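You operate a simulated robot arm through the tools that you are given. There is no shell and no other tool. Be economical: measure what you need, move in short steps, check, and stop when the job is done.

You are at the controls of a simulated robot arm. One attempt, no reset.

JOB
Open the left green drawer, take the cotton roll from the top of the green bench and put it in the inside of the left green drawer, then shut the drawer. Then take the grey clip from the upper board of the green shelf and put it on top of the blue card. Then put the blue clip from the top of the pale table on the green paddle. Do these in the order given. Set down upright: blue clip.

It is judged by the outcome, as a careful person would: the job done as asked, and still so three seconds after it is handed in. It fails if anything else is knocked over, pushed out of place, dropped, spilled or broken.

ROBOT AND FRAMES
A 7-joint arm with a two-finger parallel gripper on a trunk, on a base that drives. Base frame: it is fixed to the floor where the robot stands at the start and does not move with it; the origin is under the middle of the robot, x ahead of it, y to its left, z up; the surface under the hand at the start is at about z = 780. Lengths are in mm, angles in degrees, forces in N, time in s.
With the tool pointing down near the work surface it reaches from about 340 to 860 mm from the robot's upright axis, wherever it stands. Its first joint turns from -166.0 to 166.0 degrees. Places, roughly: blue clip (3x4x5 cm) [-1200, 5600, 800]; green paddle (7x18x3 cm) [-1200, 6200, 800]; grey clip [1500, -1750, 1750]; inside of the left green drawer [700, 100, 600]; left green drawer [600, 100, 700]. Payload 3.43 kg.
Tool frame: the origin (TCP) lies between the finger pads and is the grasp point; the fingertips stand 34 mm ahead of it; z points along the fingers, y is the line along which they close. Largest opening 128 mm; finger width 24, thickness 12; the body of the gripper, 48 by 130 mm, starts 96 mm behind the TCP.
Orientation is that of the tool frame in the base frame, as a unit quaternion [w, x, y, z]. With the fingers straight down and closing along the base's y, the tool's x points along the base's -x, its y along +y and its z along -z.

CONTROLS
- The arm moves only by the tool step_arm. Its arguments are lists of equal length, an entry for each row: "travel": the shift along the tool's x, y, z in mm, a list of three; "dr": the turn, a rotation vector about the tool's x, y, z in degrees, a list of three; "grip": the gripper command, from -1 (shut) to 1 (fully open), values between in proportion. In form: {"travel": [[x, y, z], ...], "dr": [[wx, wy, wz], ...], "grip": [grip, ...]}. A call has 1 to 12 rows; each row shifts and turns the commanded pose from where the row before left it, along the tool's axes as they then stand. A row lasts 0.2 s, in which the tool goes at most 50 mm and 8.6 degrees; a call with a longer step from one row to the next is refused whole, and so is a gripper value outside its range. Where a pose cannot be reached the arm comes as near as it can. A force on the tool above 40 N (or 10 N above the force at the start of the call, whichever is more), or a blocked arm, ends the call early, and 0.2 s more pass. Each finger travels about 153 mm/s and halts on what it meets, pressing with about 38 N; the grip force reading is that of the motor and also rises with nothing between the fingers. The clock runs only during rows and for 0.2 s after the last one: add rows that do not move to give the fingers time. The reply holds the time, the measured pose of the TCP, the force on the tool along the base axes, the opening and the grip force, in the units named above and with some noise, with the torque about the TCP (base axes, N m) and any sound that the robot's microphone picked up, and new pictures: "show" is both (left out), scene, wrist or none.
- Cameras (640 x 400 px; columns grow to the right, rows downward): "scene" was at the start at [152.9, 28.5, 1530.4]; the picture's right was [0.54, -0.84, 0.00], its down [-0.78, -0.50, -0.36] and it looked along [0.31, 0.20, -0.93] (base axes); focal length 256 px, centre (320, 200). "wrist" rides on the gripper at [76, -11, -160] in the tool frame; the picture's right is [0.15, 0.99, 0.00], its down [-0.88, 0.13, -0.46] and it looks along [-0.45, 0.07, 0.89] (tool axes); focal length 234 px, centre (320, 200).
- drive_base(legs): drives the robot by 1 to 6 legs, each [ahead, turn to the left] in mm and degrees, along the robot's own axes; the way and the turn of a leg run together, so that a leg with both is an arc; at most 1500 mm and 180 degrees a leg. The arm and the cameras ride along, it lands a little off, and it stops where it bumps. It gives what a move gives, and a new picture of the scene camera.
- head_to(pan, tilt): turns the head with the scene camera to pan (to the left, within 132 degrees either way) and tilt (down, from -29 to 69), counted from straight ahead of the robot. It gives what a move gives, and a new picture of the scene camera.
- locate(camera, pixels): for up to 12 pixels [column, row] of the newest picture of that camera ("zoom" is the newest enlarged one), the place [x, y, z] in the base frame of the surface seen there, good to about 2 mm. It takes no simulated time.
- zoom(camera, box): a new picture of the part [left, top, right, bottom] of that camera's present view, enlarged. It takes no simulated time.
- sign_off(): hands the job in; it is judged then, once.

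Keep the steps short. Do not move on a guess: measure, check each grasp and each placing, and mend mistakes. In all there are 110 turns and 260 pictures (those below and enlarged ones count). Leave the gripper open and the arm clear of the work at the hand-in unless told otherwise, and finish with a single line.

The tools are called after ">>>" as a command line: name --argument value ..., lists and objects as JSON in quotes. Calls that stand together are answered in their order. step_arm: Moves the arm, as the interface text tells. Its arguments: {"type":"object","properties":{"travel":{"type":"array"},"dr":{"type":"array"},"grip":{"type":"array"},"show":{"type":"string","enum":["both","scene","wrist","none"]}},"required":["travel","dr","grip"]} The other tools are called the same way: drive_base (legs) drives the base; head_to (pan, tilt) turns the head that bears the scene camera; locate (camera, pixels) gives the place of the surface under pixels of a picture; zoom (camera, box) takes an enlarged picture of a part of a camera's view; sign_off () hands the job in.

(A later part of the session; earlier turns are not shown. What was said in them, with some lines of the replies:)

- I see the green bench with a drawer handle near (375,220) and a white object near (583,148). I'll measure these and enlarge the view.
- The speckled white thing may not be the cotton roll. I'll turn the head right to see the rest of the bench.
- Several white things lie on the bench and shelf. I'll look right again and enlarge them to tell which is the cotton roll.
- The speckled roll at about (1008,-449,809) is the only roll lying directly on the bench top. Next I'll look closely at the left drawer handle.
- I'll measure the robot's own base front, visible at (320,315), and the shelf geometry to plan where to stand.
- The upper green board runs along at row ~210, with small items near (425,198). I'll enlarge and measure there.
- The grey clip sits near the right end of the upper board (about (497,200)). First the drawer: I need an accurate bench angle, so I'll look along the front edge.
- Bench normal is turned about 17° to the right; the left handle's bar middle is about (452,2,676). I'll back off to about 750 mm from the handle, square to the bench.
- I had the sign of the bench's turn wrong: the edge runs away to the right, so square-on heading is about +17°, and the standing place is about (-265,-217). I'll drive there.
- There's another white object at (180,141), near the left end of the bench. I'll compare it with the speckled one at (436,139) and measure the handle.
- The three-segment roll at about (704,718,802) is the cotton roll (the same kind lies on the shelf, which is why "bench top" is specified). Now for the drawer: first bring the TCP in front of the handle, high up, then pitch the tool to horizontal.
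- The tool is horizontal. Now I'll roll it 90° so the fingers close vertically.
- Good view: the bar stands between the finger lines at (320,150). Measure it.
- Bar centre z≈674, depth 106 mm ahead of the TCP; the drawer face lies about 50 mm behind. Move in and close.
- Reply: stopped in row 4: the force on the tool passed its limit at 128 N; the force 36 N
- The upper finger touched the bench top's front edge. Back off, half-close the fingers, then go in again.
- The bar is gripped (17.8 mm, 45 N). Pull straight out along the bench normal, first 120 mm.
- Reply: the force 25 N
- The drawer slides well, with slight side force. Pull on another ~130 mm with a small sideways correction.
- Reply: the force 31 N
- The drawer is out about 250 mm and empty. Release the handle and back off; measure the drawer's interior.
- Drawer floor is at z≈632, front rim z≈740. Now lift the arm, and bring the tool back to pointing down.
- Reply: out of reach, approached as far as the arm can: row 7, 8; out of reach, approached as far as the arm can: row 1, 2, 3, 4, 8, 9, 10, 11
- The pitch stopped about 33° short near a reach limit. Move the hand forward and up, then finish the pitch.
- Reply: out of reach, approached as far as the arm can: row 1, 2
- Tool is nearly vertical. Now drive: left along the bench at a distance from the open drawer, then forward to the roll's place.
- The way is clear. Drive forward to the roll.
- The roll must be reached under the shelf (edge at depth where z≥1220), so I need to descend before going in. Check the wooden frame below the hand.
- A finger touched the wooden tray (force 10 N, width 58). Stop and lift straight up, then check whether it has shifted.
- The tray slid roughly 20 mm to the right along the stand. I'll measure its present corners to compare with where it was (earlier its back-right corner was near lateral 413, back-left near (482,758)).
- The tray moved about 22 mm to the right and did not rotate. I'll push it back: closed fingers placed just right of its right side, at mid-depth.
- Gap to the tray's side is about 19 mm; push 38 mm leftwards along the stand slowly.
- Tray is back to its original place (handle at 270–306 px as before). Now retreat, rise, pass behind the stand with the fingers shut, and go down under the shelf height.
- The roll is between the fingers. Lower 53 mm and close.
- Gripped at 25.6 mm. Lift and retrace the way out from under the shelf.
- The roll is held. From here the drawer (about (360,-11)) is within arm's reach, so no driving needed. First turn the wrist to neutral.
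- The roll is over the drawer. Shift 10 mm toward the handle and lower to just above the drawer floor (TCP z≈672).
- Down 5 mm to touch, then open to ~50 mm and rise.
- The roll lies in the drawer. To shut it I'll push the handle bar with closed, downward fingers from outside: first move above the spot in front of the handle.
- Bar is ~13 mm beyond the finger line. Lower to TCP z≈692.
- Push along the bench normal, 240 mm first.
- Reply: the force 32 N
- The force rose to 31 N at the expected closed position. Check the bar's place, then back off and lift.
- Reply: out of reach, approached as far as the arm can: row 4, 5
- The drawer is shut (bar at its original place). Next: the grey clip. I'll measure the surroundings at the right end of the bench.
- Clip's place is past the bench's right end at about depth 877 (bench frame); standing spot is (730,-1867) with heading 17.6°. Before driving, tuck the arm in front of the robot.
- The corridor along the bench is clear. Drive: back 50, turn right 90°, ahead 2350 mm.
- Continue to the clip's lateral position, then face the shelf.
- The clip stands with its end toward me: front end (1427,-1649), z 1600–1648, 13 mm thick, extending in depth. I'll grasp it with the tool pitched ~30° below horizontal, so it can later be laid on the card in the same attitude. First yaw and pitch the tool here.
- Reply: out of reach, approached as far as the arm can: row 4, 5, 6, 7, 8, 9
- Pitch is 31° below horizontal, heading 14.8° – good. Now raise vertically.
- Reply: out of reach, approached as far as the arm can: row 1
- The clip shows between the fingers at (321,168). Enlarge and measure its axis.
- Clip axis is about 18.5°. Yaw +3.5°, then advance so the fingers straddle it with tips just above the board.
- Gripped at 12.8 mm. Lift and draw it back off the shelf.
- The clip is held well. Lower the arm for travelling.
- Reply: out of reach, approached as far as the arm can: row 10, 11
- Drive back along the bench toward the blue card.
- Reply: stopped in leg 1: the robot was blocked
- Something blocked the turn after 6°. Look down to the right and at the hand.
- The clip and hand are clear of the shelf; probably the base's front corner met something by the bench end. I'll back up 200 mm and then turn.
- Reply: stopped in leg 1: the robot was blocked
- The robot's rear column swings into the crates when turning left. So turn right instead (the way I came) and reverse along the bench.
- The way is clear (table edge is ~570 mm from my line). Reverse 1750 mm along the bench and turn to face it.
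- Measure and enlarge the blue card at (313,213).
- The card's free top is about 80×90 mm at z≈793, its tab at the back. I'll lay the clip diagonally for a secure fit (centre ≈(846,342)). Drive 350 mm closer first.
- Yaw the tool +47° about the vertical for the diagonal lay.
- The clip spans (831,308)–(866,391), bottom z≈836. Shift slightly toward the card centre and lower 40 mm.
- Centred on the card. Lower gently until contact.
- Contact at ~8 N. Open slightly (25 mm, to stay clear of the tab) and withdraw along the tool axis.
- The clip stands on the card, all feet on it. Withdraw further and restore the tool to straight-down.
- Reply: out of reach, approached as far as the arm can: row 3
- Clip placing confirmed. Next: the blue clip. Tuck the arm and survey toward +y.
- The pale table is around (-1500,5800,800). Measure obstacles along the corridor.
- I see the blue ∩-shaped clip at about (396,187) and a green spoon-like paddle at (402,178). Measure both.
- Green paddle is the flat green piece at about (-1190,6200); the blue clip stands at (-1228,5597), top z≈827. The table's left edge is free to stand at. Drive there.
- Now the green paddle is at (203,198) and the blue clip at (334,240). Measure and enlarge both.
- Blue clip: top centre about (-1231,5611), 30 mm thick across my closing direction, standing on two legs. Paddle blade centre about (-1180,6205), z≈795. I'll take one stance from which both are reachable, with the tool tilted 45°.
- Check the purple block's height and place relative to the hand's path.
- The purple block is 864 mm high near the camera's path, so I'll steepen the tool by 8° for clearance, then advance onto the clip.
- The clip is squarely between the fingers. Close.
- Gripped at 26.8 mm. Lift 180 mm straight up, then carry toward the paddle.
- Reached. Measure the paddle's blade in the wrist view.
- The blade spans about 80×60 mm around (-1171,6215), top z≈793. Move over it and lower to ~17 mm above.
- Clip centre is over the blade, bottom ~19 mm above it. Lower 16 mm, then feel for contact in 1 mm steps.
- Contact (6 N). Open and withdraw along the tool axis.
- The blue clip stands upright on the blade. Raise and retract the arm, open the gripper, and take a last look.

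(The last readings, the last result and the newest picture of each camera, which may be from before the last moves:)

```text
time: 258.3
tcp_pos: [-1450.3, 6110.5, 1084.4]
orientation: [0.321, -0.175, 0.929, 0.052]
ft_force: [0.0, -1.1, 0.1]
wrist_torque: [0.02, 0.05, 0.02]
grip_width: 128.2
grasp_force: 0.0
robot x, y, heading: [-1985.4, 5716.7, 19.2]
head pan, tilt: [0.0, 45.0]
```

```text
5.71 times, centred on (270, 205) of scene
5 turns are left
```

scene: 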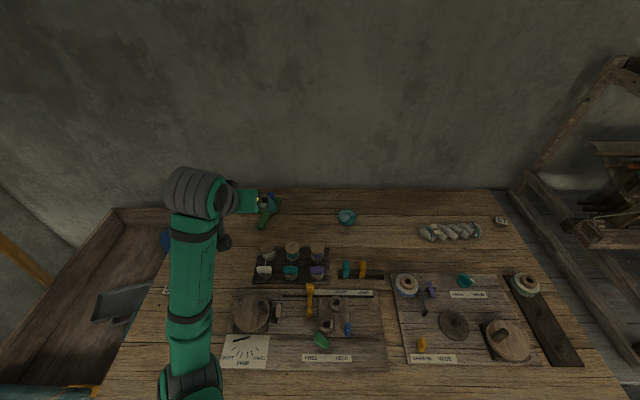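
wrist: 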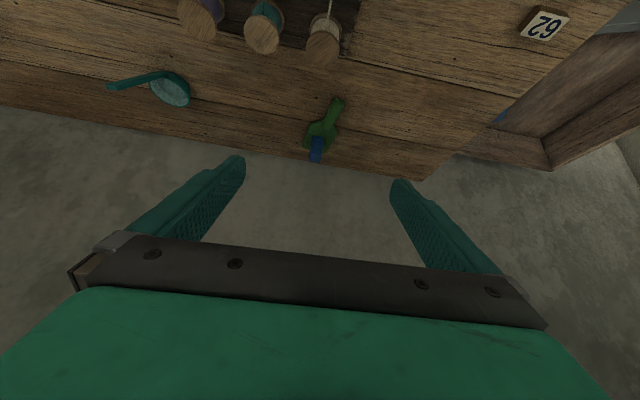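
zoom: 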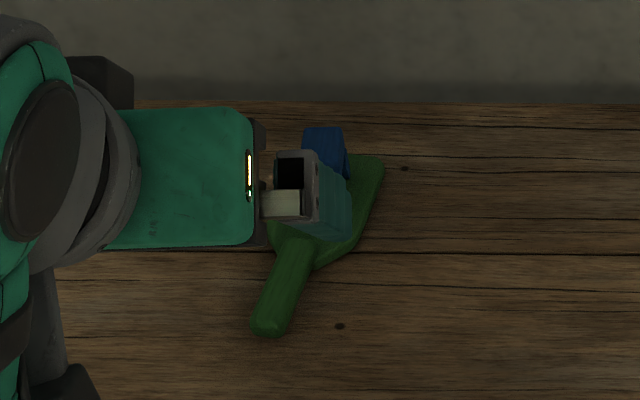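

All tasks are done, the gripper is open and the arm is clear of the clip. Handing in.

>>> sign_off

```text
The job is handed in.
```

The cotton roll is in the shut left drawer, the grey clip is on the blue card, and the blue clip stands upright on the green paddle; along the way I bumped a wooden tray on the bench about 20 mm and pushed it back to its place.
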